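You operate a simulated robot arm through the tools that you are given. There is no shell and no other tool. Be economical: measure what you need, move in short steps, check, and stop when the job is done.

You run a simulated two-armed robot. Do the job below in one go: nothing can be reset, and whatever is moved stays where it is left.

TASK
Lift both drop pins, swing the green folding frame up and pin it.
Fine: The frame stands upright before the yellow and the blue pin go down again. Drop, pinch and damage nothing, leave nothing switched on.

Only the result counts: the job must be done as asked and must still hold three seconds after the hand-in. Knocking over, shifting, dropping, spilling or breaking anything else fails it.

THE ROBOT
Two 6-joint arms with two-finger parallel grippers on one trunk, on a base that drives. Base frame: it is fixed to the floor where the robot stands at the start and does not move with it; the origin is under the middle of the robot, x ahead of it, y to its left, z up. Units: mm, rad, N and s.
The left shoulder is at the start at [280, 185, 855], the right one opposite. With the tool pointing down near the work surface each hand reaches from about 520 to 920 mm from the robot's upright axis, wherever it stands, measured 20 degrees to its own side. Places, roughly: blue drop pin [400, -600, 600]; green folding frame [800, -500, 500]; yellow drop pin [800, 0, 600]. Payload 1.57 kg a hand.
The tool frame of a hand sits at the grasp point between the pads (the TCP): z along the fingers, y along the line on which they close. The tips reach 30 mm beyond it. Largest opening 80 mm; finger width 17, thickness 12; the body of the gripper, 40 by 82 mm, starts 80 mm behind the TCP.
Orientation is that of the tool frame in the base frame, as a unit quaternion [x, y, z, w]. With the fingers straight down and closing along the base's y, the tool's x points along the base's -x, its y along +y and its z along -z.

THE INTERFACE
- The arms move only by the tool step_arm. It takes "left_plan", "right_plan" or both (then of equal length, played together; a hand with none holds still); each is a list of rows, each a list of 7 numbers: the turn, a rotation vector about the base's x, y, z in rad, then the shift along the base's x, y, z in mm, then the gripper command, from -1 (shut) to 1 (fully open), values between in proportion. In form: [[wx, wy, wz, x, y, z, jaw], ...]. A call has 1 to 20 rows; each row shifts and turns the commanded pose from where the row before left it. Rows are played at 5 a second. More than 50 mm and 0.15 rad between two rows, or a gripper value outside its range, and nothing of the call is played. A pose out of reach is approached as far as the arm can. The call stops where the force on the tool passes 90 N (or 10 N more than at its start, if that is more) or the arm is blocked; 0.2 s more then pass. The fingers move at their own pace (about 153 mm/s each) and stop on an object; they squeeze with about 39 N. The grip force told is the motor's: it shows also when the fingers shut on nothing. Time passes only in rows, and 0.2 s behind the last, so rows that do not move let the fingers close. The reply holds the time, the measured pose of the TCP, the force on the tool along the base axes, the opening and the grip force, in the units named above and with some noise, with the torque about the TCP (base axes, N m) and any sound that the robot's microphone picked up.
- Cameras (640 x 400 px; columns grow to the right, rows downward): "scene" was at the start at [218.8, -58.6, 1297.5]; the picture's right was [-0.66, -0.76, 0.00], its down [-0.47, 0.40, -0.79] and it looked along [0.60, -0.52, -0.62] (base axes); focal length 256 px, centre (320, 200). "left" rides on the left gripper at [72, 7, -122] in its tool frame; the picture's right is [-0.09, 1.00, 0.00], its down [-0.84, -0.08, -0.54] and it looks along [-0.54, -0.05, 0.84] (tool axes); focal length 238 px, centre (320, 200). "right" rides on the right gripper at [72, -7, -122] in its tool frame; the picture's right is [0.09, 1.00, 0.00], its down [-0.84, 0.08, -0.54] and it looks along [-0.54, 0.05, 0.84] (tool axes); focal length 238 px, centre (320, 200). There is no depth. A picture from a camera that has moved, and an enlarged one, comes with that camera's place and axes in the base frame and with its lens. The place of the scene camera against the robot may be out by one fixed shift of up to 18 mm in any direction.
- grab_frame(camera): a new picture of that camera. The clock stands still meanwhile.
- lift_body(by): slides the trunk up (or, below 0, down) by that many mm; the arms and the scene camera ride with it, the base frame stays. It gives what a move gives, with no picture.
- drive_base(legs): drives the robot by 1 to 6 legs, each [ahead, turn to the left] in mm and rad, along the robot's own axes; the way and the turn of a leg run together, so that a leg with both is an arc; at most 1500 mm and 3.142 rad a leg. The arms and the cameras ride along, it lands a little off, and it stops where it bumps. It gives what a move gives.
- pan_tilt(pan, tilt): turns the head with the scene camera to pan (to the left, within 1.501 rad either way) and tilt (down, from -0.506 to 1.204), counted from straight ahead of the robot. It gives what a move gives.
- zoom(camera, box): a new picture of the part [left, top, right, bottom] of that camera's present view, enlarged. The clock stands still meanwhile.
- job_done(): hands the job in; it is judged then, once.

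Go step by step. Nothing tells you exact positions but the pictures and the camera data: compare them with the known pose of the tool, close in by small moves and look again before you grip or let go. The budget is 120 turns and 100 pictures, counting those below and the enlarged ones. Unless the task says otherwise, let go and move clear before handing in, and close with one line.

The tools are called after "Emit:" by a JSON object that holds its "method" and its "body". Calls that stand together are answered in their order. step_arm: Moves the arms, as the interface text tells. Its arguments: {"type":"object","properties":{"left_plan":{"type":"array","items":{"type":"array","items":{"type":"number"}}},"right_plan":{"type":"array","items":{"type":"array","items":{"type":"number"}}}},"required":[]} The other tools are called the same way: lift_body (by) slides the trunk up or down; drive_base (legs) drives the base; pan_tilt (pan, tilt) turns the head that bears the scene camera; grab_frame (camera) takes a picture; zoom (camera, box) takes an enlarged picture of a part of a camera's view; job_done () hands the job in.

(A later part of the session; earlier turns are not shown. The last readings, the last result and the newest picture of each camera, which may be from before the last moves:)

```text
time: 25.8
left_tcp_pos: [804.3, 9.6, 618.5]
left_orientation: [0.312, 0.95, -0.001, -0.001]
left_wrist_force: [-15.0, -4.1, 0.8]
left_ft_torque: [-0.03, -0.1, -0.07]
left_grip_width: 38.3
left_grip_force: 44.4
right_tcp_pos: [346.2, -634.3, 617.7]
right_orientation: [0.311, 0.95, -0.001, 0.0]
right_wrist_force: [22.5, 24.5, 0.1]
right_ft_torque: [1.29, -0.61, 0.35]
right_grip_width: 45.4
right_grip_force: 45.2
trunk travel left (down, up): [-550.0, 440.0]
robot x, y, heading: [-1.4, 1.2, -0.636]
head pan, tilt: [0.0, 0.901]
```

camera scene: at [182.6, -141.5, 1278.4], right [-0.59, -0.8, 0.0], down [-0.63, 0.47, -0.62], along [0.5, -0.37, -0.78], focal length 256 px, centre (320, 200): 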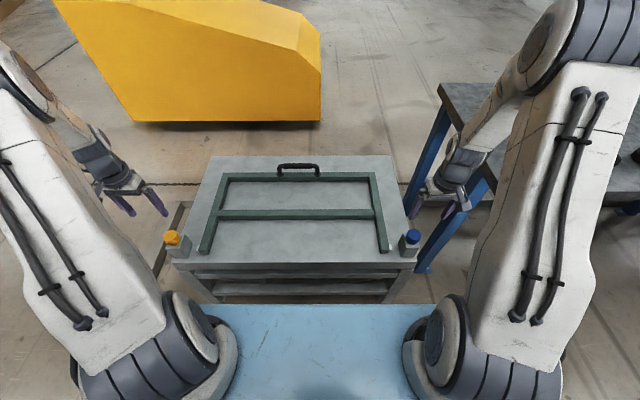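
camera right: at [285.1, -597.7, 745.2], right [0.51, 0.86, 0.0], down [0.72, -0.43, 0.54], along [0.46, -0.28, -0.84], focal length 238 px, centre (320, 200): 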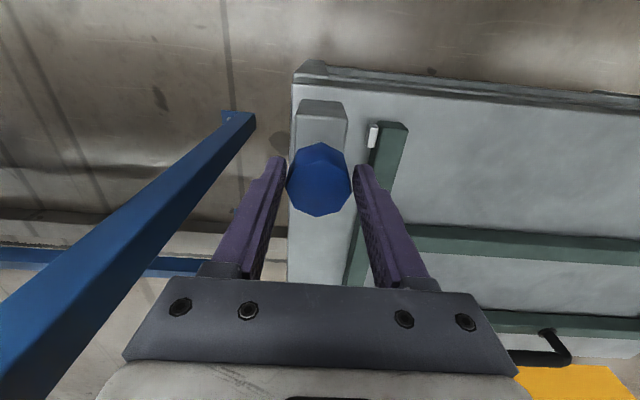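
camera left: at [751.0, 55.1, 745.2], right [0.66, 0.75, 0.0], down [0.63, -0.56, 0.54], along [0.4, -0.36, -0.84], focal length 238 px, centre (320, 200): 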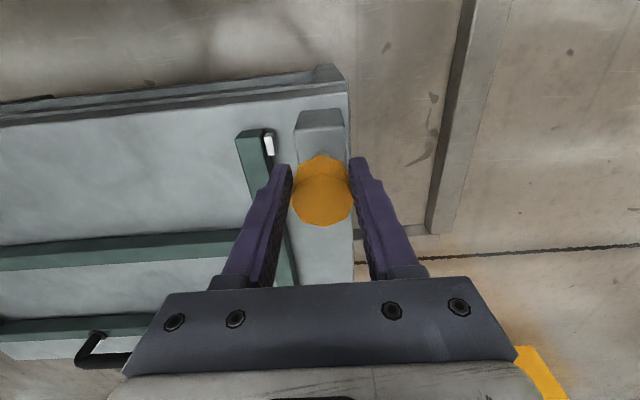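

Vertical drag is about ±1.3 N with almost no net weight, so friction probably holds the pins. I'll return them to the top, relieve the side load, and open the right hand first.

Emit:
{"method": "step_arm", "body": {"left_plan": [[0, 0, 0, -1, 0, 2, -0.4], [0, 0, 0, 0, 0, 2, -0.4], [0, 0, 0, 0, 0, 0, -0.4]], "right_plan": [[0, 0, 0, 1.5, 2, 2, -0.4], [0, 0, 0, 0, 0, 2, -0.4], [0, 0, 0, 0, 0, 0, -0.4]]}}

Emit:
{"method": "step_arm", "body": {"right_plan": [[0, 0, 0, 0, 0, 0, 0.2], [0, 0, 0, 0, 0, 0, 0.6], [0, 0, 0, 0, 0, 0, 1]]}}

Emit:
{"method": "grab_frame", "body": {"camera": "right"}}

```text
time: 26.6
left_tcp_pos: [804.7, 7.9, 623.3]
left_orientation: [0.312, 0.95, 0.0, 0.0]
left_wrist_force: [-7.3, 5.6, -2.3]
left_ft_torque: [0.27, 0.83, 0.01]
left_grip_width: 38.4
left_grip_force: 43.9
right_tcp_pos: [346.5, -636.1, 622.6]
right_orientation: [0.312, 0.95, 0.001, 0.0]
right_wrist_force: [-2.4, 1.6, -1.3]
right_ft_torque: [0.76, 0.55, 0.53]
right_grip_width: 45.7
right_grip_force: 45.3
trunk travel left (down, up): [-550.0, 440.0]
robot x, y, heading: [-0.6, -0.5, -0.636]
head pan, tilt: [0.0, 0.901]
```

```text
time: 27.4
left_tcp_pos: [804.1, 9.1, 623.1]
left_orientation: [0.311, 0.95, 0.0, 0.0]
left_wrist_force: [-7.8, 4.7, -0.8]
left_ft_torque: [0.21, 0.23, -0.1]
left_grip_width: 38.2
left_grip_force: 43.8
right_tcp_pos: [348.5, -635.3, 622.6]
right_orientation: [0.311, 0.95, 0.0, 0.0]
right_wrist_force: [0.2, 0.3, -0.1]
right_ft_torque: [0.01, 0.02, 0.05]
right_grip_width: 79.6
right_grip_force: 0.0
trunk travel left (down, up): [-550.0, 440.0]
robot x, y, heading: [2.0, 2.1, -0.641]
head pan, tilt: [0.0, 0.901]
```

```text
65 pictures are left
camera right: at [286.0, -596.6, 745.0], right [0.52, 0.86, 0.0], down [0.72, -0.43, 0.54], along [0.46, -0.28, -0.84], focal length 238 px, centre (320, 200)
```

right: 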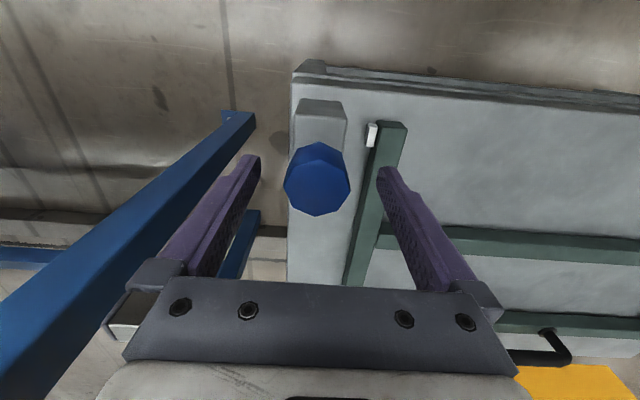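

The blue pin stays up on its own. Now I'll release the yellow and retract both hands straight up.

Emit:
{"method": "step_arm", "body": {"left_plan": [[0, 0, 0, 0, 0, 0, 0.2], [0, 0, 0, 0, 0, 0, 0.6], [0, 0, 0, 0, 0, 0, 1], [0, 0, 0, 0, 0, 20, 1], [0, 0, 0, 0, 0, 40, 1], [0, 0, 0, 0, 0, 40, 1]], "right_plan": [[0, 0, 0, 0, 0, 0, 1], [0, 0, 0, 0, 0, 0, 1], [0, 0, 0, 0, 0, 0, 1], [0, 0, 0, 0, 0, 20, 1], [0, 0, 0, 0, 0, 40, 1], [0, 0, 0, 0, 0, 40, 1]]}}

Emit:
{"method": "grab_frame", "body": {"camera": "left"}}

Emit:
{"method": "grab_frame", "body": {"camera": "scene"}}

```text
time: 28.8
left_tcp_pos: [804.0, 8.8, 723.5]
left_orientation: [0.312, 0.95, 0.0, 0.0]
left_wrist_force: [0.6, -0.3, -0.3]
left_ft_torque: [0.01, 0.03, -0.01]
left_grip_width: 79.8
left_grip_force: 0.0
right_tcp_pos: [347.3, -634.1, 723.2]
right_orientation: [0.311, 0.95, 0.0, 0.0]
right_wrist_force: [0.8, 0.6, -0.1]
right_ft_torque: [-0.01, 0.05, 0.0]
right_grip_width: 79.9
right_grip_force: 0.0
trunk travel left (down, up): [-550.0, 440.0]
robot x, y, heading: [2.0, -1.4, -0.639]
head pan, tilt: [0.0, 0.901]
```

```text
64 pictures are left
camera left: at [749.4, 55.7, 846.0], right [0.66, 0.75, 0.0], down [0.63, -0.56, 0.54], along [0.41, -0.36, -0.84], focal length 238 px, centre (320, 200)
```

left: 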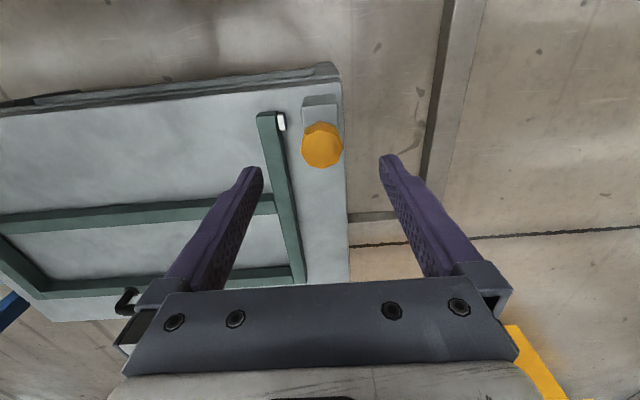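

```text
63 pictures are left
camera scene: at [183.6, -142.1, 1278.0], right [-0.59, -0.8, 0.0], down [-0.63, 0.47, -0.62], along [0.5, -0.37, -0.78], focal length 256 px, centre (320, 200)
```

scene: 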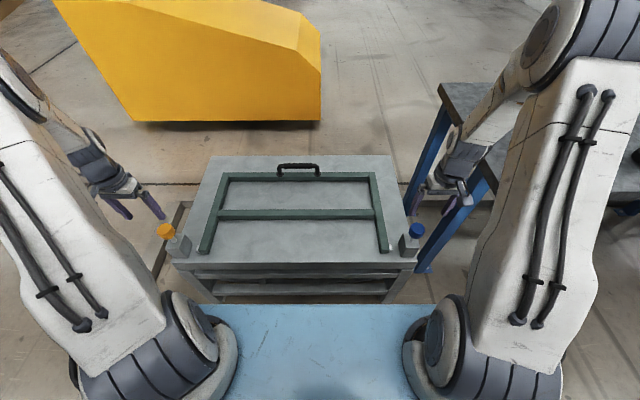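

Both pins stand raised and free. Next I'll pull the right hand back clear, bring the left hand towards the handle line, and drive about 90 mm closer so the handle is within reach.

Emit:
{"method": "step_arm", "body": {"left_plan": [[0, 0, 0, 0, 0, 50, 1], [0, 0, 0, 0, 0, 30, 1], [0, 0, 0, -26.3, -35.4, 0, 1], [0, 0, 0, -26.3, -35.4, 0, 1], [0, 0, 0, -26.3, -35.4, 0, 1], [0, 0, 0, -26.3, -35.4, 0, 1], [0, 0, 0, -26.3, -35.4, 0, 1], [0, 0, 0, -26.3, -35.4, 0, 1], [0, 0, 0, -26.3, -35.4, 0, 1], [0, 0, 0, -26.3, -35.4, 0, 1], [0, 0, 0, -26.3, -35.4, 0, 1]], "right_plan": [[0, 0, 0, 0, 0, 50, 1], [0, 0, 0, 0, 0, 50, 1], [0, 0, 0, 0, 0, 50, 1], [0, 0, 0, 0, 0, 50, 1], [0, 0, 0, -17, 33, 0, 1], [0, 0, 0, -17, 33, 0, 1], [0, 0, 0, -17, 33, 0, 1], [0, 0, 0, 0, 0, 0, 1], [0, 0, 0, 0, 0, 0, 1], [0, 0, 0, 0, 0, 0, 1], [0, 0, 0, 0, 0, 0, 1]]}}

Emit:
{"method": "drive_base", "body": {"legs": [[90, 0]]}}

Emit:
{"method": "grab_frame", "body": {"camera": "left"}}

Emit:
{"method": "grab_frame", "body": {"camera": "scene"}}

```text
time: 31.2
left_tcp_pos: [567.9, -311.6, 801.4]
left_orientation: [0.311, 0.95, 0.0, 0.0]
left_wrist_force: [0.7, 0.2, -0.6]
left_ft_torque: [-0.02, -0.01, 0.02]
left_grip_width: 80.3
left_grip_force: 0.1
right_tcp_pos: [296.8, -537.1, 920.6]
right_orientation: [0.312, 0.95, -0.001, 0.0]
right_wrist_force: [-0.3, 0.8, -0.9]
right_ft_torque: [0.02, 0.0, -0.02]
right_grip_width: 80.0
right_grip_force: 0.2
trunk travel left (down, up): [-550.0, 440.0]
robot x, y, heading: [-0.9, -2.7, -0.633]
head pan, tilt: [0.0, 0.901]
```

```text
time: 32.3
left_tcp_pos: [641.3, -365.2, 802.1]
left_orientation: [0.311, 0.95, -0.001, 0.0]
left_wrist_force: [-1.0, -0.6, 0.2]
left_ft_torque: [-0.01, 0.01, 0.0]
left_grip_width: 80.0
left_grip_force: 0.0
right_tcp_pos: [370.7, -590.7, 921.5]
right_orientation: [0.312, 0.95, 0.001, 0.0]
right_wrist_force: [0.8, 0.1, 0.3]
right_ft_torque: [0.03, 0.0, 0.01]
right_grip_width: 80.1
right_grip_force: 0.1
trunk travel left (down, up): [-550.0, 440.0]
robot x, y, heading: [70.4, -53.7, -0.639]
head pan, tilt: [0.0, 0.901]
```

```text
62 pictures are left
camera left: at [586.5, -319.3, 923.1], right [0.66, 0.75, 0.0], down [0.63, -0.56, 0.54], along [0.41, -0.36, -0.84], focal length 238 px, centre (320, 200)
```

left: 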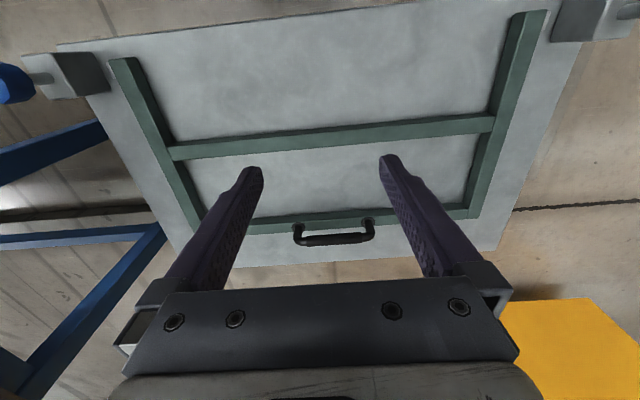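

```text
61 pictures are left
camera scene: at [256.3, -196.3, 1278.2], right [-0.6, -0.8, 0.0], down [-0.63, 0.47, -0.62], along [0.5, -0.37, -0.78], focal length 256 px, centre (320, 200)
```

scene: 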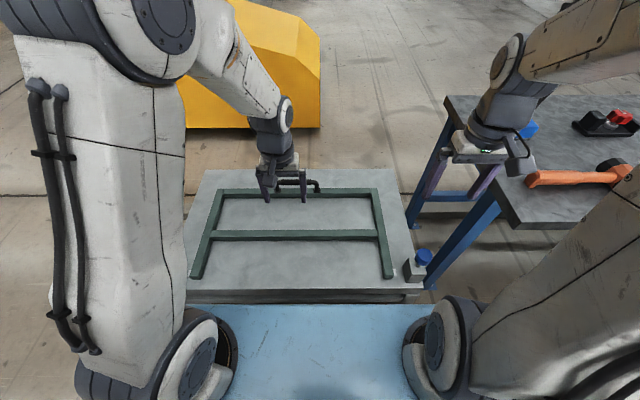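

The handle is about 220–245 mm ahead of the left hand, roughly 140 mm wide and running sideways. I'll turn the left gripper 90° so it closes fore-and-aft, moving forward at the same time.

Emit:
{"method": "step_arm", "body": {"left_plan": [[0, 0, 0.1428, 14.6, -10.8, 0, 1], [0, 0, 0.1428, 14.6, -10.8, 0, 1], [0, 0, 0.1428, 14.6, -10.8, 0, 1], [0, 0, 0.1428, 14.6, -10.8, 0, 1], [0, 0, 0.1428, 14.6, -10.8, 0, 1], [0, 0, 0.1428, 14.6, -10.8, 0, 1], [0, 0, 0.1428, 14.6, -10.8, 0, 1], [0, 0, 0.1428, 14.6, -10.8, 0, 1], [0, 0, 0.1428, 14.6, -10.8, 0, 1], [0, 0, 0.1428, 14.6, -10.8, 0, 1], [0, 0, 0.1428, 14.6, -10.8, 0, 1]]}}

Emit:
{"method": "grab_frame", "body": {"camera": "left"}}

Emit:
{"method": "grab_frame", "body": {"camera": "scene"}}

```text
time: 34.7
left_tcp_pos: [800.8, -484.7, 801.2]
left_orientation: [-0.452, 0.892, 0.0, 0.0]
left_wrist_force: [-0.6, -0.3, -0.2]
left_ft_torque: [0.0, 0.0, 0.01]
left_grip_width: 80.0
left_grip_force: 0.0
right_tcp_pos: [370.2, -589.9, 921.4]
right_orientation: [0.311, 0.95, 0.0, 0.0]
right_wrist_force: [0.0, 0.4, 0.5]
right_ft_torque: [-0.01, -0.01, 0.0]
right_grip_width: 79.9
right_grip_force: 0.1
trunk travel left (down, up): [-550.0, 440.0]
robot x, y, heading: [72.2, -57.1, -0.635]
head pan, tilt: [0.0, 0.901]
```

```text
60 pictures are left
camera left: at [753.0, -540.3, 922.3], right [-0.75, 0.66, 0.0], down [0.56, 0.63, 0.54], along [0.36, 0.41, -0.84], focal length 238 px, centre (320, 200)
```

left: 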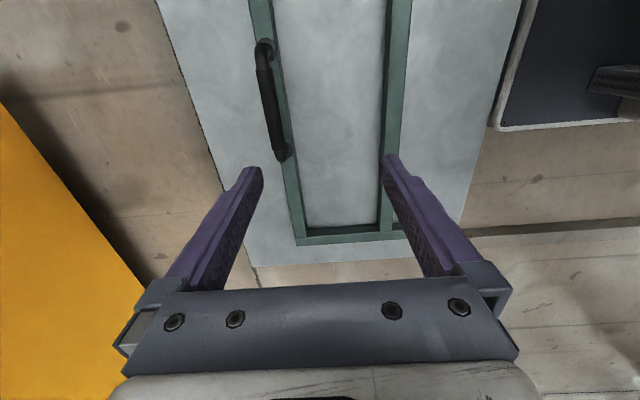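

```text
59 pictures are left
camera scene: at [256.2, -196.3, 1278.2], right [-0.6, -0.8, 0.0], down [-0.63, 0.47, -0.62], along [0.5, -0.37, -0.78], focal length 256 px, centre (320, 200)
```

scene: 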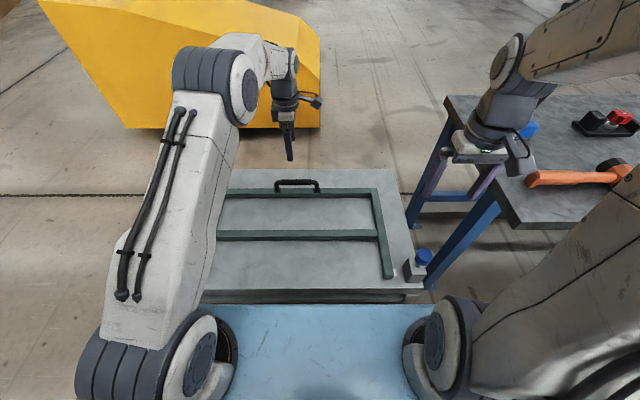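

The handle grip appears to be near (856, −533, ~540). I'll move above it at z≈650 and look.

Emit:
{"method": "step_arm", "body": {"left_plan": [[0, 0, 0, 13, -11.3, -37, 1], [0, 0, 0, 13, -11.3, -37, 1], [0, 0, 0, 13, -11.3, -37, 1], [0, 0, 0, 13, -11.3, -37, 1]]}}

Emit:
{"method": "grab_frame", "body": {"camera": "left"}}

Emit:
{"method": "grab_frame", "body": {"camera": "scene"}}

```text
time: 35.7
left_tcp_pos: [841.7, -516.5, 655.2]
left_orientation: [-0.452, 0.892, 0.0, 0.0]
left_wrist_force: [-0.5, -0.8, 0.3]
left_ft_torque: [-0.05, 0.04, -0.02]
left_grip_width: 80.0
left_grip_force: 0.0
left hand out of reach, approached as far as the arm can: row 4
right_tcp_pos: [369.4, -590.4, 920.8]
right_orientation: [0.312, 0.95, 0.001, 0.001]
right_wrist_force: [0.1, 0.1, -1.0]
right_ft_torque: [0.01, -0.03, 0.01]
right_grip_width: 79.9
right_grip_force: 0.1
trunk travel left (down, up): [-550.0, 440.0]
robot x, y, heading: [72.2, -53.1, -0.637]
head pan, tilt: [0.0, 0.901]
```

```text
58 pictures are left
camera left: at [792.2, -571.6, 776.1], right [-0.75, 0.66, 0.0], down [0.56, 0.63, 0.54], along [0.36, 0.41, -0.84], focal length 238 px, centre (320, 200)
```

left: 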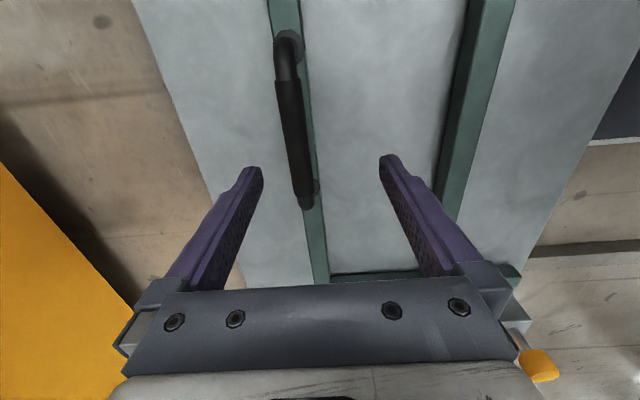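

```text
57 pictures are left
camera scene: at [256.2, -196.3, 1278.3], right [-0.6, -0.8, 0.0], down [-0.63, 0.47, -0.62], along [0.5, -0.37, -0.78], focal length 256 px, centre (320, 200)
```

scene: 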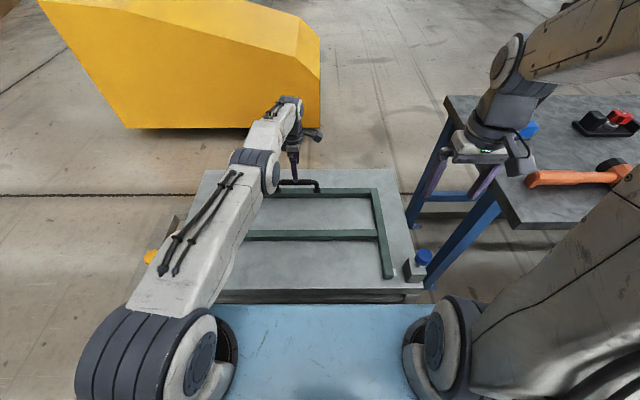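

The left arm is at full stretch there, with the handle at about (854, −536, 533). I plan to drive a little closer and lower the trunk, so the arm can reach both the flat and the upright handle positions. First I'll raise both hands and check the right elbow against the bench.

Emit:
{"method": "step_arm", "body": {"left_plan": [[0, 0, 0, -6, 4, 49, 1], [0, 0, 0, -6, 4, 49, 1], [0, 0, 0, 0, 0, 49, 1], [0, 0, 0, 0, 0, 49, 1], [0, 0, 0, 0, 0, 49, 1]], "right_plan": [[0, 0, 0, -20, 15, 40, 1], [0, 0, 0, -20, 15, 40, 1], [0, 0, 0, -20, 15, 40, 1], [0, 0, 0, -20, 15, 40, 1], [0, 0, 0, 0, 0, 40, 1]]}}

Emit:
{"method": "pan_tilt", "body": {"pan": -0.9, "tilt": 0.45}}

Emit:
{"method": "grab_frame", "body": {"camera": "scene"}}

Emit:
{"method": "grab_frame", "body": {"camera": "right"}}

```text
time: 36.9
left_tcp_pos: [825.6, -501.5, 901.8]
left_orientation: [-0.45, 0.893, 0.0, 0.0]
left_wrist_force: [-0.3, 1.0, 0.1]
left_ft_torque: [0.02, -0.06, 0.01]
left_grip_width: 80.1
left_grip_force: 0.1
left hand out of reach, approached as far as the arm can: row 5
right_tcp_pos: [309.3, -556.5, 1120.1]
right_orientation: [0.312, 0.95, 0.0, -0.001]
right_wrist_force: [-1.0, 0.6, 0.4]
right_ft_torque: [0.0, -0.04, 0.0]
right_grip_width: 80.1
right_grip_force: 0.0
right hand out of reach, approached as far as the arm can: row 3, 4
trunk travel left (down, up): [-550.0, 440.0]
robot x, y, heading: [73.2, -56.5, -0.637]
head pan, tilt: [0.0, 0.901]
```

```text
time: 38.1
left_tcp_pos: [826.4, -503.8, 900.4]
left_orientation: [-0.45, 0.893, 0.0, 0.0]
left_wrist_force: [0.0, -0.4, -0.2]
left_ft_torque: [0.01, -0.02, -0.02]
left_grip_width: 80.0
left_grip_force: 0.0
right_tcp_pos: [309.3, -559.5, 1119.7]
right_orientation: [0.312, 0.95, 0.0, 0.001]
right_wrist_force: [-1.3, 0.7, -0.4]
right_ft_torque: [0.0, 0.04, 0.01]
right_grip_width: 80.2
right_grip_force: 0.0
trunk travel left (down, up): [-550.0, 440.0]
robot x, y, heading: [75.6, -51.1, -0.636]
head pan, tilt: [-0.901, 0.45]
```

```text
56 pictures are left
camera scene: at [198.8, -243.3, 1316.5], right [-1.0, -0.03, 0.0], down [-0.01, 0.44, -0.9], along [0.03, -0.9, -0.44], focal length 256 px, centre (320, 200)
```

scene: 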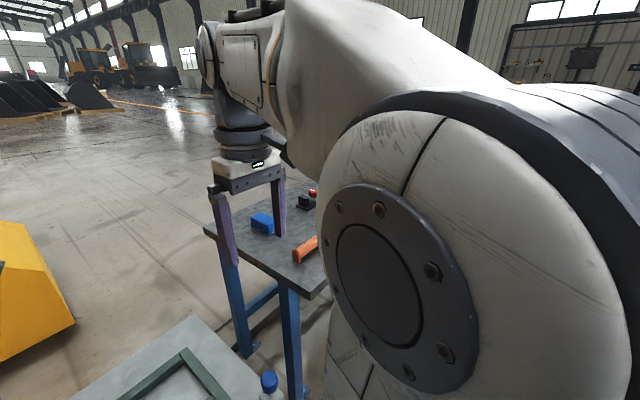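

```text
55 pictures are left
camera right: at [248.1, -520.7, 1241.6], right [0.52, 0.86, 0.0], down [0.72, -0.43, 0.54], along [0.46, -0.28, -0.84], focal length 238 px, centre (320, 200)
```

right: 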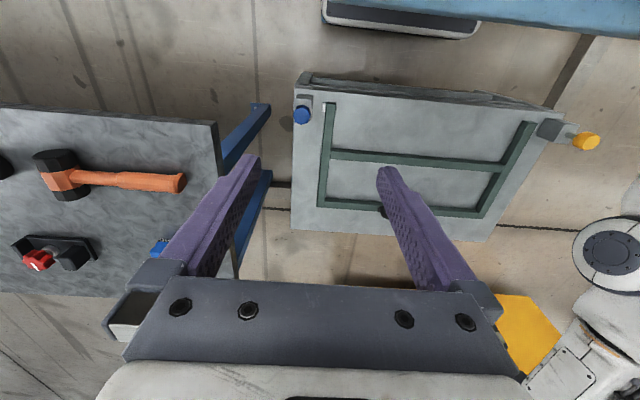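

The right elbow is high and clear of the bench. I'll step the robot about 120 mm to its left and 80 mm closer, so the left hand can reach both handle positions and the right hand can push the blue pin comfortably.

Emit:
{"method": "drive_base", "body": {"legs": [[-230, 0], [0, 0.55], [230, 0], [0, -0.53], [80, 0]]}}

Emit:
{"method": "pan_tilt", "body": {"pan": -0.1, "tilt": 1.0}}

Emit:
{"method": "grab_frame", "body": {"camera": "scene"}}

Emit:
{"method": "grab_frame", "body": {"camera": "right"}}

```text
time: 44.9
left_tcp_pos: [939.1, -430.4, 900.2]
left_orientation: [-0.454, 0.891, 0.0, 0.0]
left_wrist_force: [-0.5, 0.0, 0.5]
left_ft_torque: [0.01, -0.02, 0.02]
left_grip_width: 80.2
left_grip_force: 0.0
right_tcp_pos: [423.9, -488.3, 1118.9]
right_orientation: [0.309, 0.951, 0.0, 0.0]
right_wrist_force: [-0.7, 0.2, 0.0]
right_ft_torque: [0.01, 0.05, 0.04]
right_grip_width: 80.1
right_grip_force: 0.1
trunk travel left (down, up): [-550.0, 440.0]
robot x, y, heading: [182.2, 14.6, -0.63]
head pan, tilt: [-0.901, 0.45]
```

```text
time: 46.0
left_tcp_pos: [939.6, -431.2, 900.0]
left_orientation: [-0.454, 0.891, -0.001, 0.001]
left_wrist_force: [-0.1, 0.5, -0.2]
left_ft_torque: [0.0, -0.01, 0.0]
left_grip_width: 80.2
left_grip_force: 0.1
right_tcp_pos: [423.4, -490.2, 1119.7]
right_orientation: [0.309, 0.951, 0.0, 0.0]
right_wrist_force: [-0.3, 1.3, 0.1]
right_ft_torque: [0.02, 0.0, 0.0]
right_grip_width: 80.3
right_grip_force: 0.0
trunk travel left (down, up): [-550.0, 440.0]
robot x, y, heading: [186.2, 11.2, -0.627]
head pan, tilt: [-0.099, 1.0]
```

```text
54 pictures are left
camera scene: at [359.8, -129.1, 1271.0], right [-0.67, -0.75, 0.0], down [-0.63, 0.56, -0.54], along [0.4, -0.36, -0.84], focal length 256 px, centre (320, 200)
```

scene: 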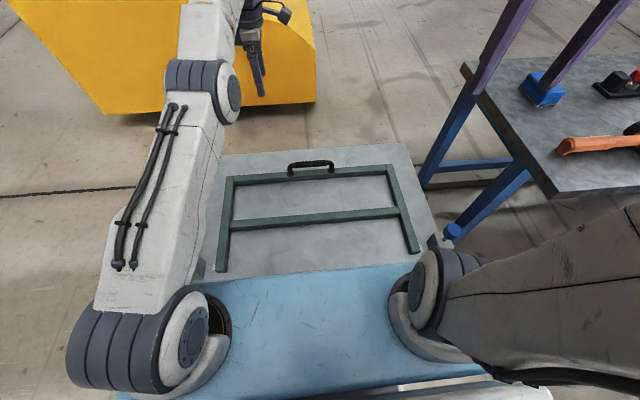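

```text
53 pictures are left
camera right: at [362.3, -452.0, 1241.8], right [0.51, 0.86, 0.0], down [0.72, -0.43, 0.54], along [0.47, -0.28, -0.84], focal length 238 px, centre (320, 200)
```

right: 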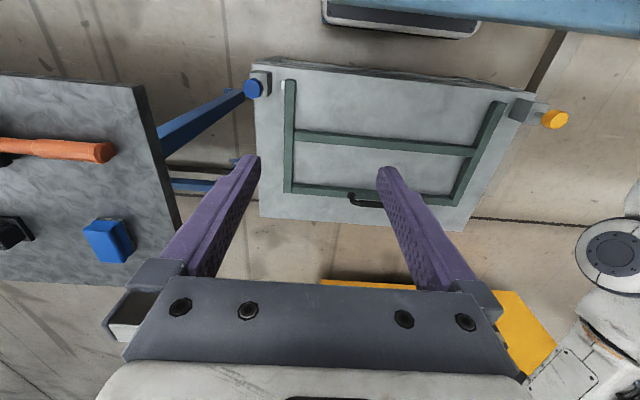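

The robot is now at about (184, 12, −0.63), so the handle is at forward 864, lateral −50. I'll reposition the hands, drive a final 30 mm, then lower the trunk.

Emit:
{"method": "step_arm", "body": {"left_plan": [[0, 0, 0, -44.1, -9.7, 15, 1], [0, 0, 0, -44.1, -9.7, 15, 1], [0, 0, 0, -44.1, -9.7, 15, 1], [0, 0, 0, -44.1, -9.7, 15, 1]], "right_plan": [[0, 0, 0, -36.4, -24.6, 10, 1], [0, 0, 0, -36.4, -24.6, 10, 1], [0, 0, 0, -36.4, -24.6, 10, 1], [0, 0, 0, -36.4, -24.6, 10, 1]]}}

Emit:
{"method": "drive_base", "body": {"legs": [[30, 0]]}}

Emit:
{"method": "lift_body", "body": {"by": -200}}

Emit:
{"method": "pan_tilt", "body": {"pan": -0.2, "tilt": 0.8}}

Emit:
{"method": "grab_frame", "body": {"camera": "scene"}}

Emit:
{"method": "grab_frame", "body": {"camera": "left"}}

```text
time: 47.0
left_tcp_pos: [765.1, -466.5, 958.7]
left_orientation: [-0.454, 0.891, -0.001, 0.0]
left_wrist_force: [0.0, -0.2, -1.1]
left_ft_torque: [-0.02, 0.01, 0.01]
left_grip_width: 80.1
left_grip_force: 0.1
left hand out of reach, approached as far as the arm can: row 1
right_tcp_pos: [279.4, -588.3, 1160.1]
right_orientation: [0.308, 0.951, 0.001, 0.0]
right_wrist_force: [0.6, 0.2, 0.1]
right_ft_torque: [-0.01, 0.06, -0.01]
right_grip_width: 80.1
right_grip_force: 0.0
trunk travel left (down, up): [-550.0, 440.0]
robot x, y, heading: [185.4, 9.4, -0.63]
head pan, tilt: [-0.099, 1.0]
```

```text
time: 47.9
left_tcp_pos: [789.8, -484.1, 958.7]
left_orientation: [-0.455, 0.891, 0.0, 0.001]
left_wrist_force: [-0.1, -0.1, -0.1]
left_ft_torque: [-0.04, -0.02, 0.0]
left_grip_width: 79.9
left_grip_force: 0.0
right_tcp_pos: [304.2, -604.6, 1159.3]
right_orientation: [0.31, 0.951, -0.001, 0.0]
right_wrist_force: [0.3, -0.3, -0.1]
right_ft_torque: [-0.01, -0.01, 0.02]
right_grip_width: 80.2
right_grip_force: 0.0
trunk travel left (down, up): [-550.0, 440.0]
robot x, y, heading: [207.5, -2.9, -0.626]
head pan, tilt: [-0.099, 1.0]
```

```text
time: 50.0
left_tcp_pos: [788.8, -484.2, 758.6]
left_orientation: [-0.454, 0.891, 0.0, 0.001]
left_wrist_force: [0.5, -0.6, 0.0]
left_ft_torque: [-0.03, 0.03, -0.01]
left_grip_width: 79.7
left_grip_force: 0.0
right_tcp_pos: [303.8, -606.5, 958.5]
right_orientation: [0.309, 0.951, 0.0, 0.0]
right_wrist_force: [-0.5, 1.0, -0.5]
right_ft_torque: [0.02, 0.01, 0.02]
right_grip_width: 80.1
right_grip_force: 0.1
trunk travel left (down, up): [-350.0, 640.0]
robot x, y, heading: [202.7, -4.3, -0.629]
head pan, tilt: [-0.099, 1.0]
```

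```text
time: 50.8
left_tcp_pos: [790.0, -483.3, 758.2]
left_orientation: [-0.454, 0.891, -0.001, 0.0]
left_wrist_force: [0.0, 0.3, 0.1]
left_ft_torque: [-0.03, 0.0, 0.03]
left_grip_width: 79.9
left_grip_force: 0.0
right_tcp_pos: [303.5, -606.1, 959.6]
right_orientation: [0.309, 0.951, 0.0, 0.0]
right_wrist_force: [-0.1, 0.2, 0.0]
right_ft_torque: [-0.03, 0.0, -0.01]
right_grip_width: 79.8
right_grip_force: 0.0
trunk travel left (down, up): [-350.0, 640.0]
robot x, y, heading: [210.7, -4.5, -0.629]
head pan, tilt: [-0.201, 0.799]
```

```text
52 pictures are left
camera scene: at [386.8, -160.0, 1086.0], right [-0.74, -0.68, 0.0], down [-0.48, 0.53, -0.7], along [0.47, -0.51, -0.72], focal length 256 px, centre (320, 200)
```

scene: 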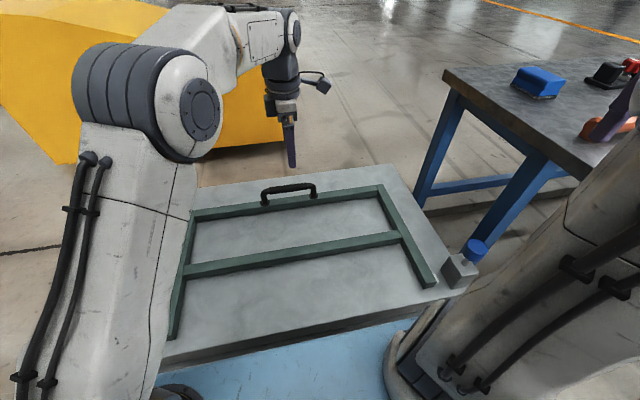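

```text
51 pictures are left
camera left: at [741.2, -539.6, 880.7], right [-0.75, 0.66, 0.0], down [0.55, 0.63, 0.54], along [0.36, 0.41, -0.84], focal length 238 px, centre (320, 200)
```

left: 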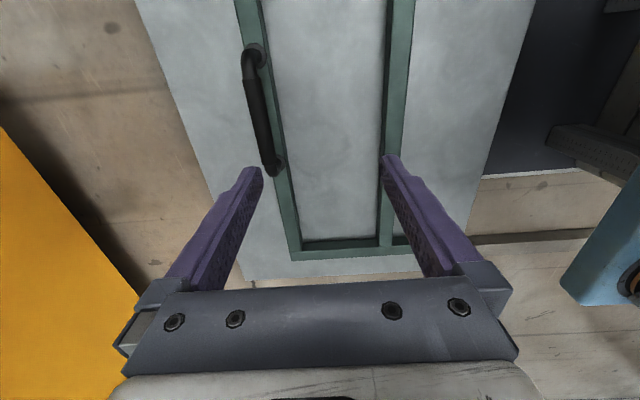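

The views are clear. I'll lower the trunk another 130 mm and move the left hand over the handle.

Emit:
{"method": "lift_body", "body": {"by": -130}}

Emit:
{"method": "step_arm", "body": {"left_plan": [[0, 0, 0, 32, -26.2, -3, 1], [0, 0, 0, 32, -26.2, -3, 1]]}}

Emit:
{"method": "grab_frame", "body": {"camera": "left"}}

Emit:
{"method": "zoom", "body": {"camera": "scene", "box": [200, 100, 360, 200]}}

```text
time: 52.3
left_tcp_pos: [790.0, -484.2, 628.8]
left_orientation: [-0.454, 0.891, -0.001, 0.001]
left_wrist_force: [0.8, 0.1, 0.7]
left_ft_torque: [0.0, 0.01, -0.02]
left_grip_width: 80.1
left_grip_force: 0.1
right_tcp_pos: [304.3, -604.9, 829.5]
right_orientation: [0.309, 0.951, 0.001, 0.0]
right_wrist_force: [0.9, 0.3, -0.8]
right_ft_torque: [-0.03, 0.0, 0.0]
right_grip_width: 80.2
right_grip_force: 0.0
trunk travel left (down, up): [-220.0, 770.0]
robot x, y, heading: [210.5, -3.5, -0.628]
head pan, tilt: [-0.201, 0.799]
```

```text
time: 52.9
left_tcp_pos: [845.3, -521.4, 616.2]
left_orientation: [-0.454, 0.891, 0.001, 0.001]
left_wrist_force: [0.0, -0.4, -1.2]
left_ft_torque: [0.01, 0.02, -0.01]
left_grip_width: 79.9
left_grip_force: 0.1
left hand out of reach, approached as far as the arm can: row 2
right_tcp_pos: [303.0, -606.5, 830.7]
right_orientation: [0.309, 0.951, 0.0, 0.0]
right_wrist_force: [0.0, -1.2, 0.1]
right_ft_torque: [0.05, 0.01, -0.02]
right_grip_width: 79.7
right_grip_force: 0.0
trunk travel left (down, up): [-220.0, 770.0]
robot x, y, heading: [209.2, -4.8, -0.633]
head pan, tilt: [-0.201, 0.799]
```

```text
50 pictures are left
camera left: at [797.7, -577.1, 737.1], right [-0.75, 0.66, 0.0], down [0.55, 0.63, 0.54], along [0.36, 0.41, -0.84], focal length 238 px, centre (320, 200)
```

left: 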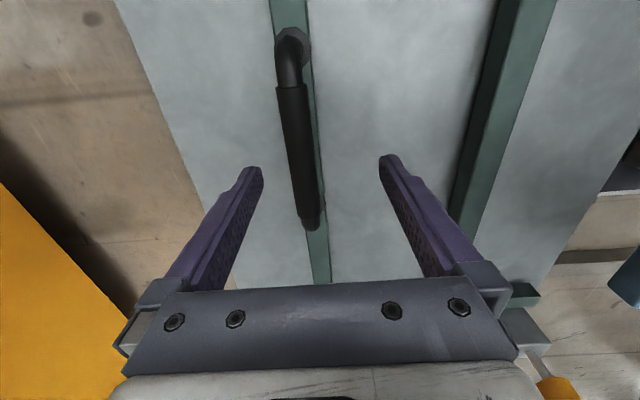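

```text
4.00 times, centred on (280, 150) of scene
camera zoom: at [387.0, -160.2, 956.2], right [-0.74, -0.68, 0.0], down [-0.48, 0.53, -0.7], along [0.47, -0.51, -0.72], focal length 1026 px, centre (480, 400)
```

zoom: 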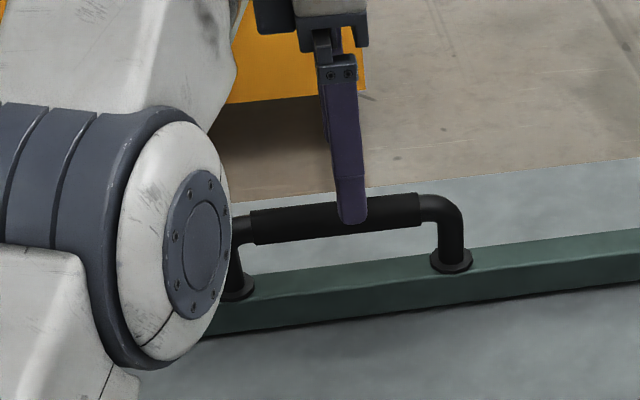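

The handle stands about 45 mm above the bar, with good finger clearance. I'll raise the trunk slightly for reach and align over the grip.

Emit:
{"method": "lift_body", "body": {"by": 50}}

Emit:
{"method": "step_arm", "body": {"left_plan": [[0, 0, 0, 0, 0, -40, 1], [0, 0, 0, 4, -8, -20, 1], [0, 0, 0, 4, -8, -10, 1]]}}

Emit:
{"method": "grab_frame", "body": {"camera": "left"}}

Emit:
{"method": "zoom", "body": {"camera": "scene", "box": [200, 100, 360, 200]}}

```text
time: 53.9
left_tcp_pos: [845.6, -521.8, 667.1]
left_orientation: [-0.454, 0.891, -0.001, 0.0]
left_wrist_force: [-0.3, -0.3, -0.1]
left_ft_torque: [-0.02, 0.03, 0.01]
left_grip_width: 80.0
left_grip_force: 0.0
right_tcp_pos: [303.2, -605.7, 879.0]
right_orientation: [0.309, 0.951, -0.001, 0.0]
right_wrist_force: [-0.7, -0.7, 0.7]
right_ft_torque: [0.04, 0.04, 0.01]
right_grip_width: 80.0
right_grip_force: 0.1
trunk travel left (down, up): [-270.0, 720.0]
robot x, y, heading: [211.4, -6.1, -0.628]
head pan, tilt: [-0.201, 0.799]
```

```text
time: 54.7
left_tcp_pos: [853.6, -538.1, 596.6]
left_orientation: [-0.454, 0.891, -0.002, -0.001]
left_wrist_force: [-0.6, 0.4, -0.3]
left_ft_torque: [-0.02, -0.01, 0.0]
left_grip_width: 79.8
left_grip_force: 0.1
right_tcp_pos: [303.7, -605.7, 879.6]
right_orientation: [0.309, 0.951, 0.0, -0.001]
right_wrist_force: [0.3, -0.1, 0.5]
right_ft_torque: [-0.01, -0.02, 0.0]
right_grip_width: 80.0
right_grip_force: 0.1
trunk travel left (down, up): [-270.0, 720.0]
robot x, y, heading: [208.7, -5.0, -0.629]
head pan, tilt: [-0.201, 0.799]
```

```text
48 pictures are left
camera left: at [805.4, -593.3, 718.1], right [-0.75, 0.66, 0.0], down [0.55, 0.63, 0.54], along [0.36, 0.4, -0.84], focal length 238 px, centre (320, 200)
```

left: 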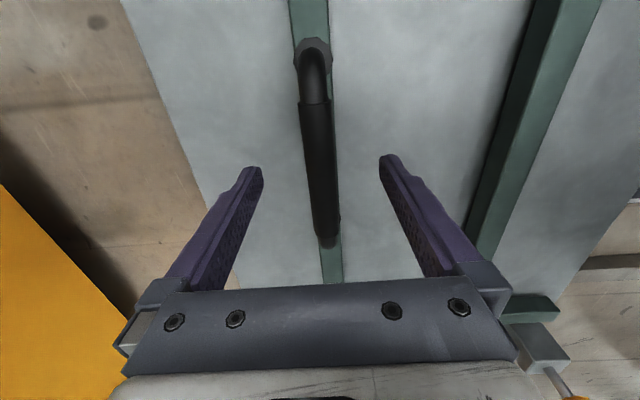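

```text
4.00 times, centred on (280, 150) of scene
camera zoom: at [386.7, -159.9, 1006.2], right [-0.74, -0.68, 0.0], down [-0.48, 0.53, -0.7], along [0.47, -0.51, -0.72], focal length 1026 px, centre (480, 400)
```

zoom: 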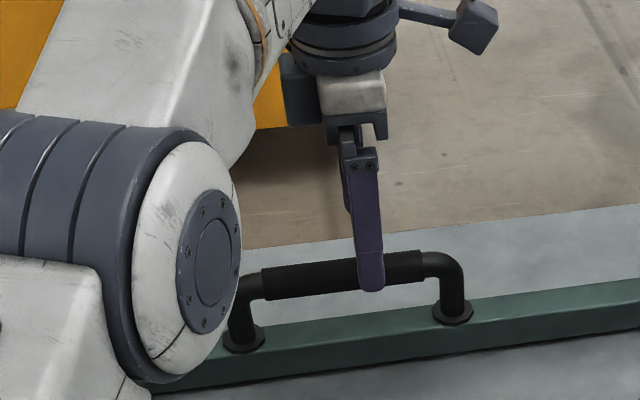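

The grip is centred between the fingers at z≈548. I'll descend to z≈551 and check before closing.

Emit:
{"method": "step_arm", "body": {"left_plan": [[0, 0, 0, 0, 0, -23, 1], [0, 0, 0, 0, 0, -22, 1]]}}

Emit:
{"method": "grab_frame", "body": {"camera": "left"}}

Emit:
{"method": "zoom", "body": {"camera": "scene", "box": [200, 100, 360, 200]}}

```text
time: 55.3
left_tcp_pos: [854.2, -537.1, 551.2]
left_orientation: [-0.454, 0.891, -0.001, 0.0]
left_wrist_force: [-0.1, 0.1, -0.4]
left_ft_torque: [-0.01, 0.01, 0.0]
left_grip_width: 80.0
left_grip_force: 0.1
right_tcp_pos: [304.3, -605.0, 879.4]
right_orientation: [0.309, 0.951, 0.0, 0.0]
right_wrist_force: [0.1, 0.0, 0.4]
right_ft_torque: [0.0, 0.0, 0.02]
right_grip_width: 80.0
right_grip_force: 0.1
trunk travel left (down, up): [-270.0, 720.0]
robot x, y, heading: [208.5, -8.3, -0.627]
head pan, tilt: [-0.201, 0.799]
```

```text
46 pictures are left
camera left: at [805.4, -592.9, 672.6], right [-0.75, 0.66, 0.0], down [0.55, 0.63, 0.54], along [0.36, 0.41, -0.84], focal length 238 px, centre (320, 200)
```

left: 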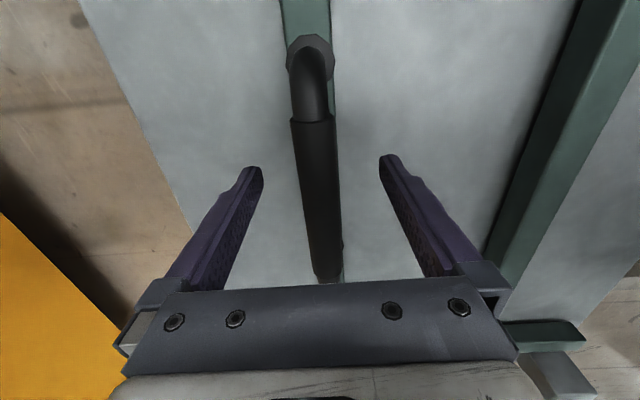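

```text
4.00 times, centred on (280, 150) of scene
camera zoom: at [386.7, -160.0, 1006.1], right [-0.74, -0.68, 0.0], down [-0.48, 0.53, -0.7], along [0.47, -0.51, -0.72], focal length 1026 px, centre (480, 400)
```

zoom: 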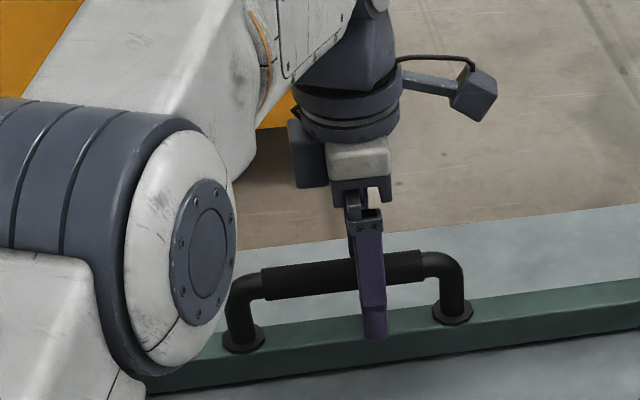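

The handle is properly between the pads. Closing on it.

Emit:
{"method": "step_arm", "body": {"left_plan": [[0, 0, 0, 0, 0, 0, -0.2], [0, 0, 0, 0, 0, 0, -0.8], [0, 0, 0, 0, 0, 0, -0.8], [0, 0, 0, 0, 0, 0, -0.8]]}}

Emit:
{"method": "zoom", "body": {"camera": "scene", "box": [200, 100, 360, 200]}}

```text
time: 56.3
left_tcp_pos: [854.4, -537.8, 551.3]
left_orientation: [-0.454, 0.891, -0.001, 0.001]
left_wrist_force: [6.7, -6.6, -3.2]
left_ft_torque: [-0.02, -0.1, -0.15]
left_grip_width: 18.8
left_grip_force: 33.4
right_tcp_pos: [303.3, -606.0, 880.5]
right_orientation: [0.309, 0.951, 0.0, -0.001]
right_wrist_force: [0.2, -0.5, -0.2]
right_ft_torque: [0.04, -0.02, 0.0]
right_grip_width: 79.9
right_grip_force: 0.0
trunk travel left (down, up): [-270.0, 720.0]
robot x, y, heading: [207.4, -5.9, -0.63]
head pan, tilt: [-0.201, 0.799]
```

```text
4.00 times, centred on (280, 150) of scene
camera zoom: at [387.0, -160.2, 1006.0], right [-0.74, -0.68, 0.0], down [-0.48, 0.53, -0.7], along [0.47, -0.51, -0.72], focal length 1026 px, centre (480, 400)
```

zoom: 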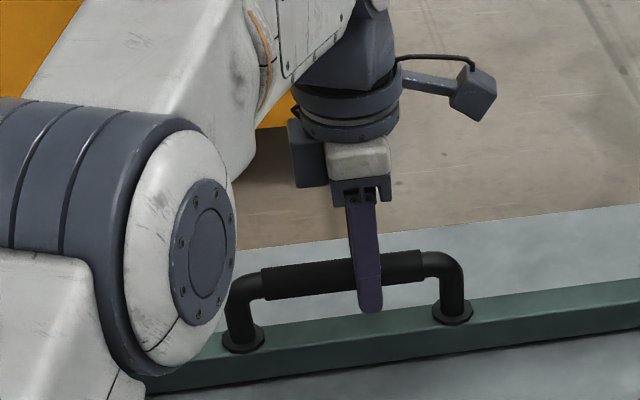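

The handle is gripped (18.8 mm). I'll begin the swing along an estimated 350 mm arc, pitching the tool with it, and check the forces after the first 10°.

Emit:
{"method": "step_arm", "body": {"left_plan": [[-0.0182, -0.0256, 0, -2.3, 1.6, 15, -0.8], [-0.0182, -0.0256, 0, -2.9, 2.0, 14.8, -0.8]]}}

Emit:
{"method": "step_arm", "body": {"left_plan": [[-0.0182, -0.0256, 0, -3.4, 2.4, 14.7, -0.8], [-0.0182, -0.0256, 0, -3.9, 2.8, 14.5, -0.8]]}}

Emit:
{"method": "grab_frame", "body": {"camera": "scene"}}

```text
time: 56.9
left_tcp_pos: [848.1, -533.9, 580.0]
left_orientation: [-0.453, 0.891, -0.028, 0.015]
left_wrist_force: [9.3, -8.3, -9.8]
left_ft_torque: [-0.53, 0.31, -0.1]
left_grip_width: 19.4
left_grip_force: 33.3
right_tcp_pos: [303.3, -605.6, 879.5]
right_orientation: [0.309, 0.951, 0.001, 0.0]
right_wrist_force: [-0.2, 0.5, -0.2]
right_ft_torque: [-0.01, 0.0, -0.01]
right_grip_width: 80.1
right_grip_force: 0.1
trunk travel left (down, up): [-270.0, 720.0]
robot x, y, heading: [210.5, -1.9, -0.626]
head pan, tilt: [-0.201, 0.799]
```

```text
time: 57.5
left_tcp_pos: [840.6, -527.5, 610.7]
left_orientation: [-0.453, 0.889, -0.056, 0.03]
left_wrist_force: [6.5, -7.1, -9.6]
left_ft_torque: [-0.5, 0.44, -0.18]
left_grip_width: 19.1
left_grip_force: 33.3
right_tcp_pos: [303.9, -606.5, 879.7]
right_orientation: [0.31, 0.951, 0.0, 0.0]
right_wrist_force: [0.7, 0.7, -0.6]
right_ft_torque: [0.03, -0.03, 0.0]
right_grip_width: 79.9
right_grip_force: 0.0
trunk travel left (down, up): [-270.0, 720.0]
robot x, y, heading: [210.2, -6.3, -0.63]
head pan, tilt: [-0.201, 0.799]
```

```text
43 pictures are left
camera scene: at [387.1, -160.4, 1006.0], right [-0.74, -0.68, 0.0], down [-0.48, 0.53, -0.7], along [0.47, -0.51, -0.72], focal length 256 px, centre (320, 200)
```

scene: 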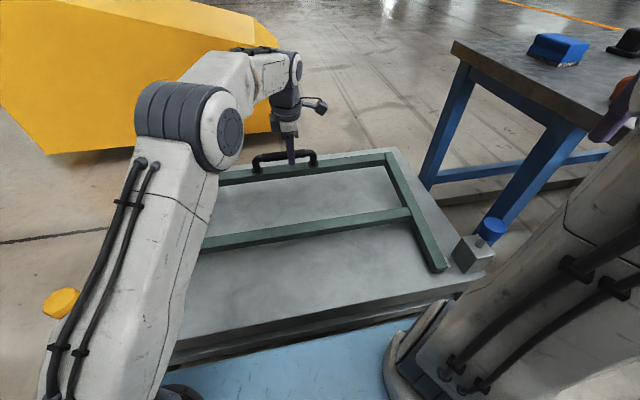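

The frame is rising smoothly with about 10 N of load. Continuing the arc.

Emit:
{"method": "step_arm", "body": {"left_plan": [[-0.0182, -0.0256, 0, -4.4, 3.1, 14.3, -0.8], [-0.0182, -0.0256, 0, -4.9, 3.5, 14.0, -0.8], [-0.0182, -0.0256, 0, -5.4, 3.8, 13.8, -0.8]]}}

Emit:
{"method": "step_arm", "body": {"left_plan": [[-0.0182, -0.0256, 0, -5.9, 4.2, 13.4, -0.8], [-0.0182, -0.0256, 0, -6.4, 4.5, 13.2, -0.8], [-0.0182, -0.0256, 0, -6.8, 4.9, 12.7, -0.8]]}}

```text
time: 58.3
left_tcp_pos: [825.4, -517.3, 649.8]
left_orientation: [-0.452, 0.886, -0.095, 0.051]
left_wrist_force: [3.0, 6.5, -15.3]
left_ft_torque: [-0.3, 0.27, -0.18]
left_grip_width: 19.0
left_grip_force: 33.3
right_tcp_pos: [304.0, -606.0, 880.3]
right_orientation: [0.309, 0.951, 0.002, 0.0]
right_wrist_force: [0.6, -0.5, 0.3]
right_ft_torque: [-0.01, 0.0, 0.01]
right_grip_width: 79.9
right_grip_force: 0.1
trunk travel left (down, up): [-270.0, 720.0]
robot x, y, heading: [209.0, -2.0, -0.628]
head pan, tilt: [-0.201, 0.799]
```

```text
time: 59.1
left_tcp_pos: [805.1, -504.6, 689.1]
left_orientation: [-0.449, 0.88, -0.135, 0.073]
left_wrist_force: [-3.2, 11.6, -23.3]
left_ft_torque: [-0.06, 0.24, -0.15]
left_grip_width: 18.8
left_grip_force: 33.3
right_tcp_pos: [304.6, -605.5, 879.2]
right_orientation: [0.309, 0.951, 0.001, 0.0]
right_wrist_force: [0.2, 0.9, 1.3]
right_ft_torque: [-0.01, 0.01, -0.02]
right_grip_width: 80.2
right_grip_force: 0.1
trunk travel left (down, up): [-270.0, 720.0]
robot x, y, heading: [206.9, -2.6, -0.624]
head pan, tilt: [-0.201, 0.799]
```

A small inward radial force shows the true radius is slightly shorter, about 340 mm. I'll correct the arc centre and continue.

Emit:
{"method": "step_arm", "body": {"left_plan": [[-0.0182, -0.0256, 0, -8.8, 6.3, 10.4, -0.8], [-0.0182, -0.0256, 0, -7.7, 5.5, 11.4, -0.8], [-0.0182, -0.0256, 0, -8.1, 5.7, 11.1, -0.8]]}}

Emit:
{"method": "step_arm", "body": {"left_plan": [[-0.0182, -0.0256, 0, -8.5, 6.0, 10.6, -0.8], [-0.0182, -0.0256, 0, -8.8, 6.3, 10.1, -0.8], [-0.0182, -0.0256, 0, -9.2, 6.6, 9.7, -0.8]]}}

Emit:
{"method": "grab_frame", "body": {"camera": "scene"}}

```text
time: 59.9
left_tcp_pos: [781.7, -485.9, 723.9]
left_orientation: [-0.445, 0.872, -0.18, 0.095]
left_wrist_force: [-0.2, 7.1, -19.9]
left_ft_torque: [0.14, 0.07, 0.04]
left_grip_width: 18.9
left_grip_force: 32.6
right_tcp_pos: [304.0, -605.1, 879.9]
right_orientation: [0.31, 0.951, 0.0, 0.001]
right_wrist_force: [-0.3, -0.3, 0.2]
right_ft_torque: [-0.02, 0.02, 0.0]
right_grip_width: 80.1
right_grip_force: 0.0
trunk travel left (down, up): [-270.0, 720.0]
robot x, y, heading: [206.3, -6.4, -0.624]
head pan, tilt: [-0.201, 0.799]
```

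```text
time: 60.7
left_tcp_pos: [754.4, -468.2, 753.9]
left_orientation: [-0.44, 0.863, -0.218, 0.117]
left_wrist_force: [1.4, 6.3, -22.0]
left_ft_torque: [0.11, 0.08, 0.0]
left_grip_width: 19.2
left_grip_force: 33.0
right_tcp_pos: [304.0, -606.1, 879.5]
right_orientation: [0.31, 0.951, -0.001, 0.0]
right_wrist_force: [-0.5, 0.4, 0.2]
right_ft_torque: [0.02, 0.0, -0.02]
right_grip_width: 79.9
right_grip_force: 0.2
trunk travel left (down, up): [-270.0, 720.0]
robot x, y, heading: [208.3, -0.6, -0.63]
head pan, tilt: [-0.201, 0.799]
```

```text
42 pictures are left
camera scene: at [387.4, -160.2, 1005.9], right [-0.74, -0.68, 0.0], down [-0.48, 0.53, -0.7], along [0.47, -0.51, -0.72], focal length 256 px, centre (320, 200)
```

scene: 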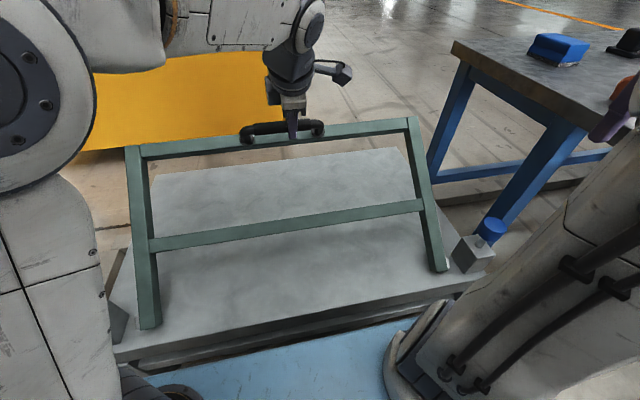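

It's at about 40° and healthy, so I'll continue the arc.

Emit:
{"method": "step_arm", "body": {"left_plan": [[-0.0182, -0.0256, 0, -10.3, 7.3, 7.9, -0.8], [-0.0182, -0.0256, 0, -9.9, 7.0, 8.6, -0.8], [-0.0182, -0.0256, 0, -10.1, 7.2, 8.1, -0.8]]}}

Emit:
{"method": "step_arm", "body": {"left_plan": [[-0.0182, -0.0256, 0, -10.3, 7.4, 7.5, -0.8], [-0.0182, -0.0256, 0, -10.6, 7.5, 7.0, -0.8], [-0.0182, -0.0256, 0, -10.9, 7.8, 6.4, -0.8]]}}

Emit:
{"method": "grab_frame", "body": {"camera": "scene"}}

```text
time: 61.5
left_tcp_pos: [727.6, -446.7, 781.5]
left_orientation: [-0.434, 0.851, -0.263, 0.138]
left_wrist_force: [17.0, 9.8, -7.1]
left_ft_torque: [0.02, -0.06, -0.03]
left_grip_width: 18.7
left_grip_force: 33.5
right_tcp_pos: [305.0, -604.5, 880.5]
right_orientation: [0.31, 0.951, -0.001, 0.0]
right_wrist_force: [0.1, -0.3, 0.9]
right_ft_torque: [0.01, 0.01, -0.01]
right_grip_width: 80.1
right_grip_force: 0.0
trunk travel left (down, up): [-270.0, 720.0]
robot x, y, heading: [205.7, -5.9, -0.628]
head pan, tilt: [-0.201, 0.799]
```

```text
time: 62.3
left_tcp_pos: [694.3, -423.4, 802.7]
left_orientation: [-0.427, 0.837, -0.303, 0.157]
left_wrist_force: [17.7, 1.9, 1.7]
left_ft_torque: [-0.04, -0.17, 0.04]
left_grip_width: 18.9
left_grip_force: 32.9
right_tcp_pos: [303.8, -605.0, 880.4]
right_orientation: [0.31, 0.951, 0.001, 0.0]
right_wrist_force: [0.0, 0.1, 0.4]
right_ft_torque: [0.02, -0.03, 0.0]
right_grip_width: 79.5
right_grip_force: 0.0
trunk travel left (down, up): [-270.0, 720.0]
robot x, y, heading: [211.5, -4.5, -0.631]
head pan, tilt: [-0.201, 0.799]
```

```text
41 pictures are left
camera scene: at [387.4, -159.8, 1006.1], right [-0.74, -0.68, 0.0], down [-0.48, 0.53, -0.7], along [0.47, -0.51, -0.72], focal length 256 px, centre (320, 200)
```

scene: 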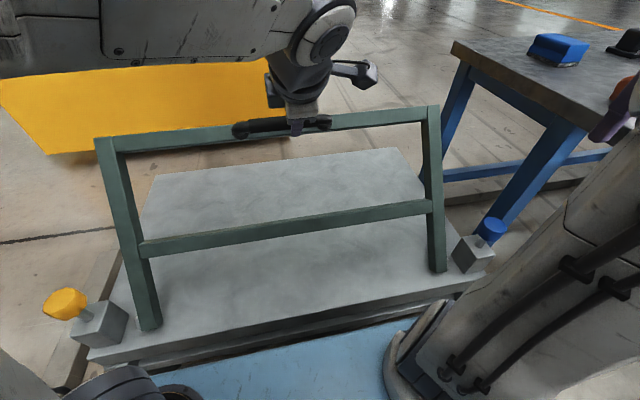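

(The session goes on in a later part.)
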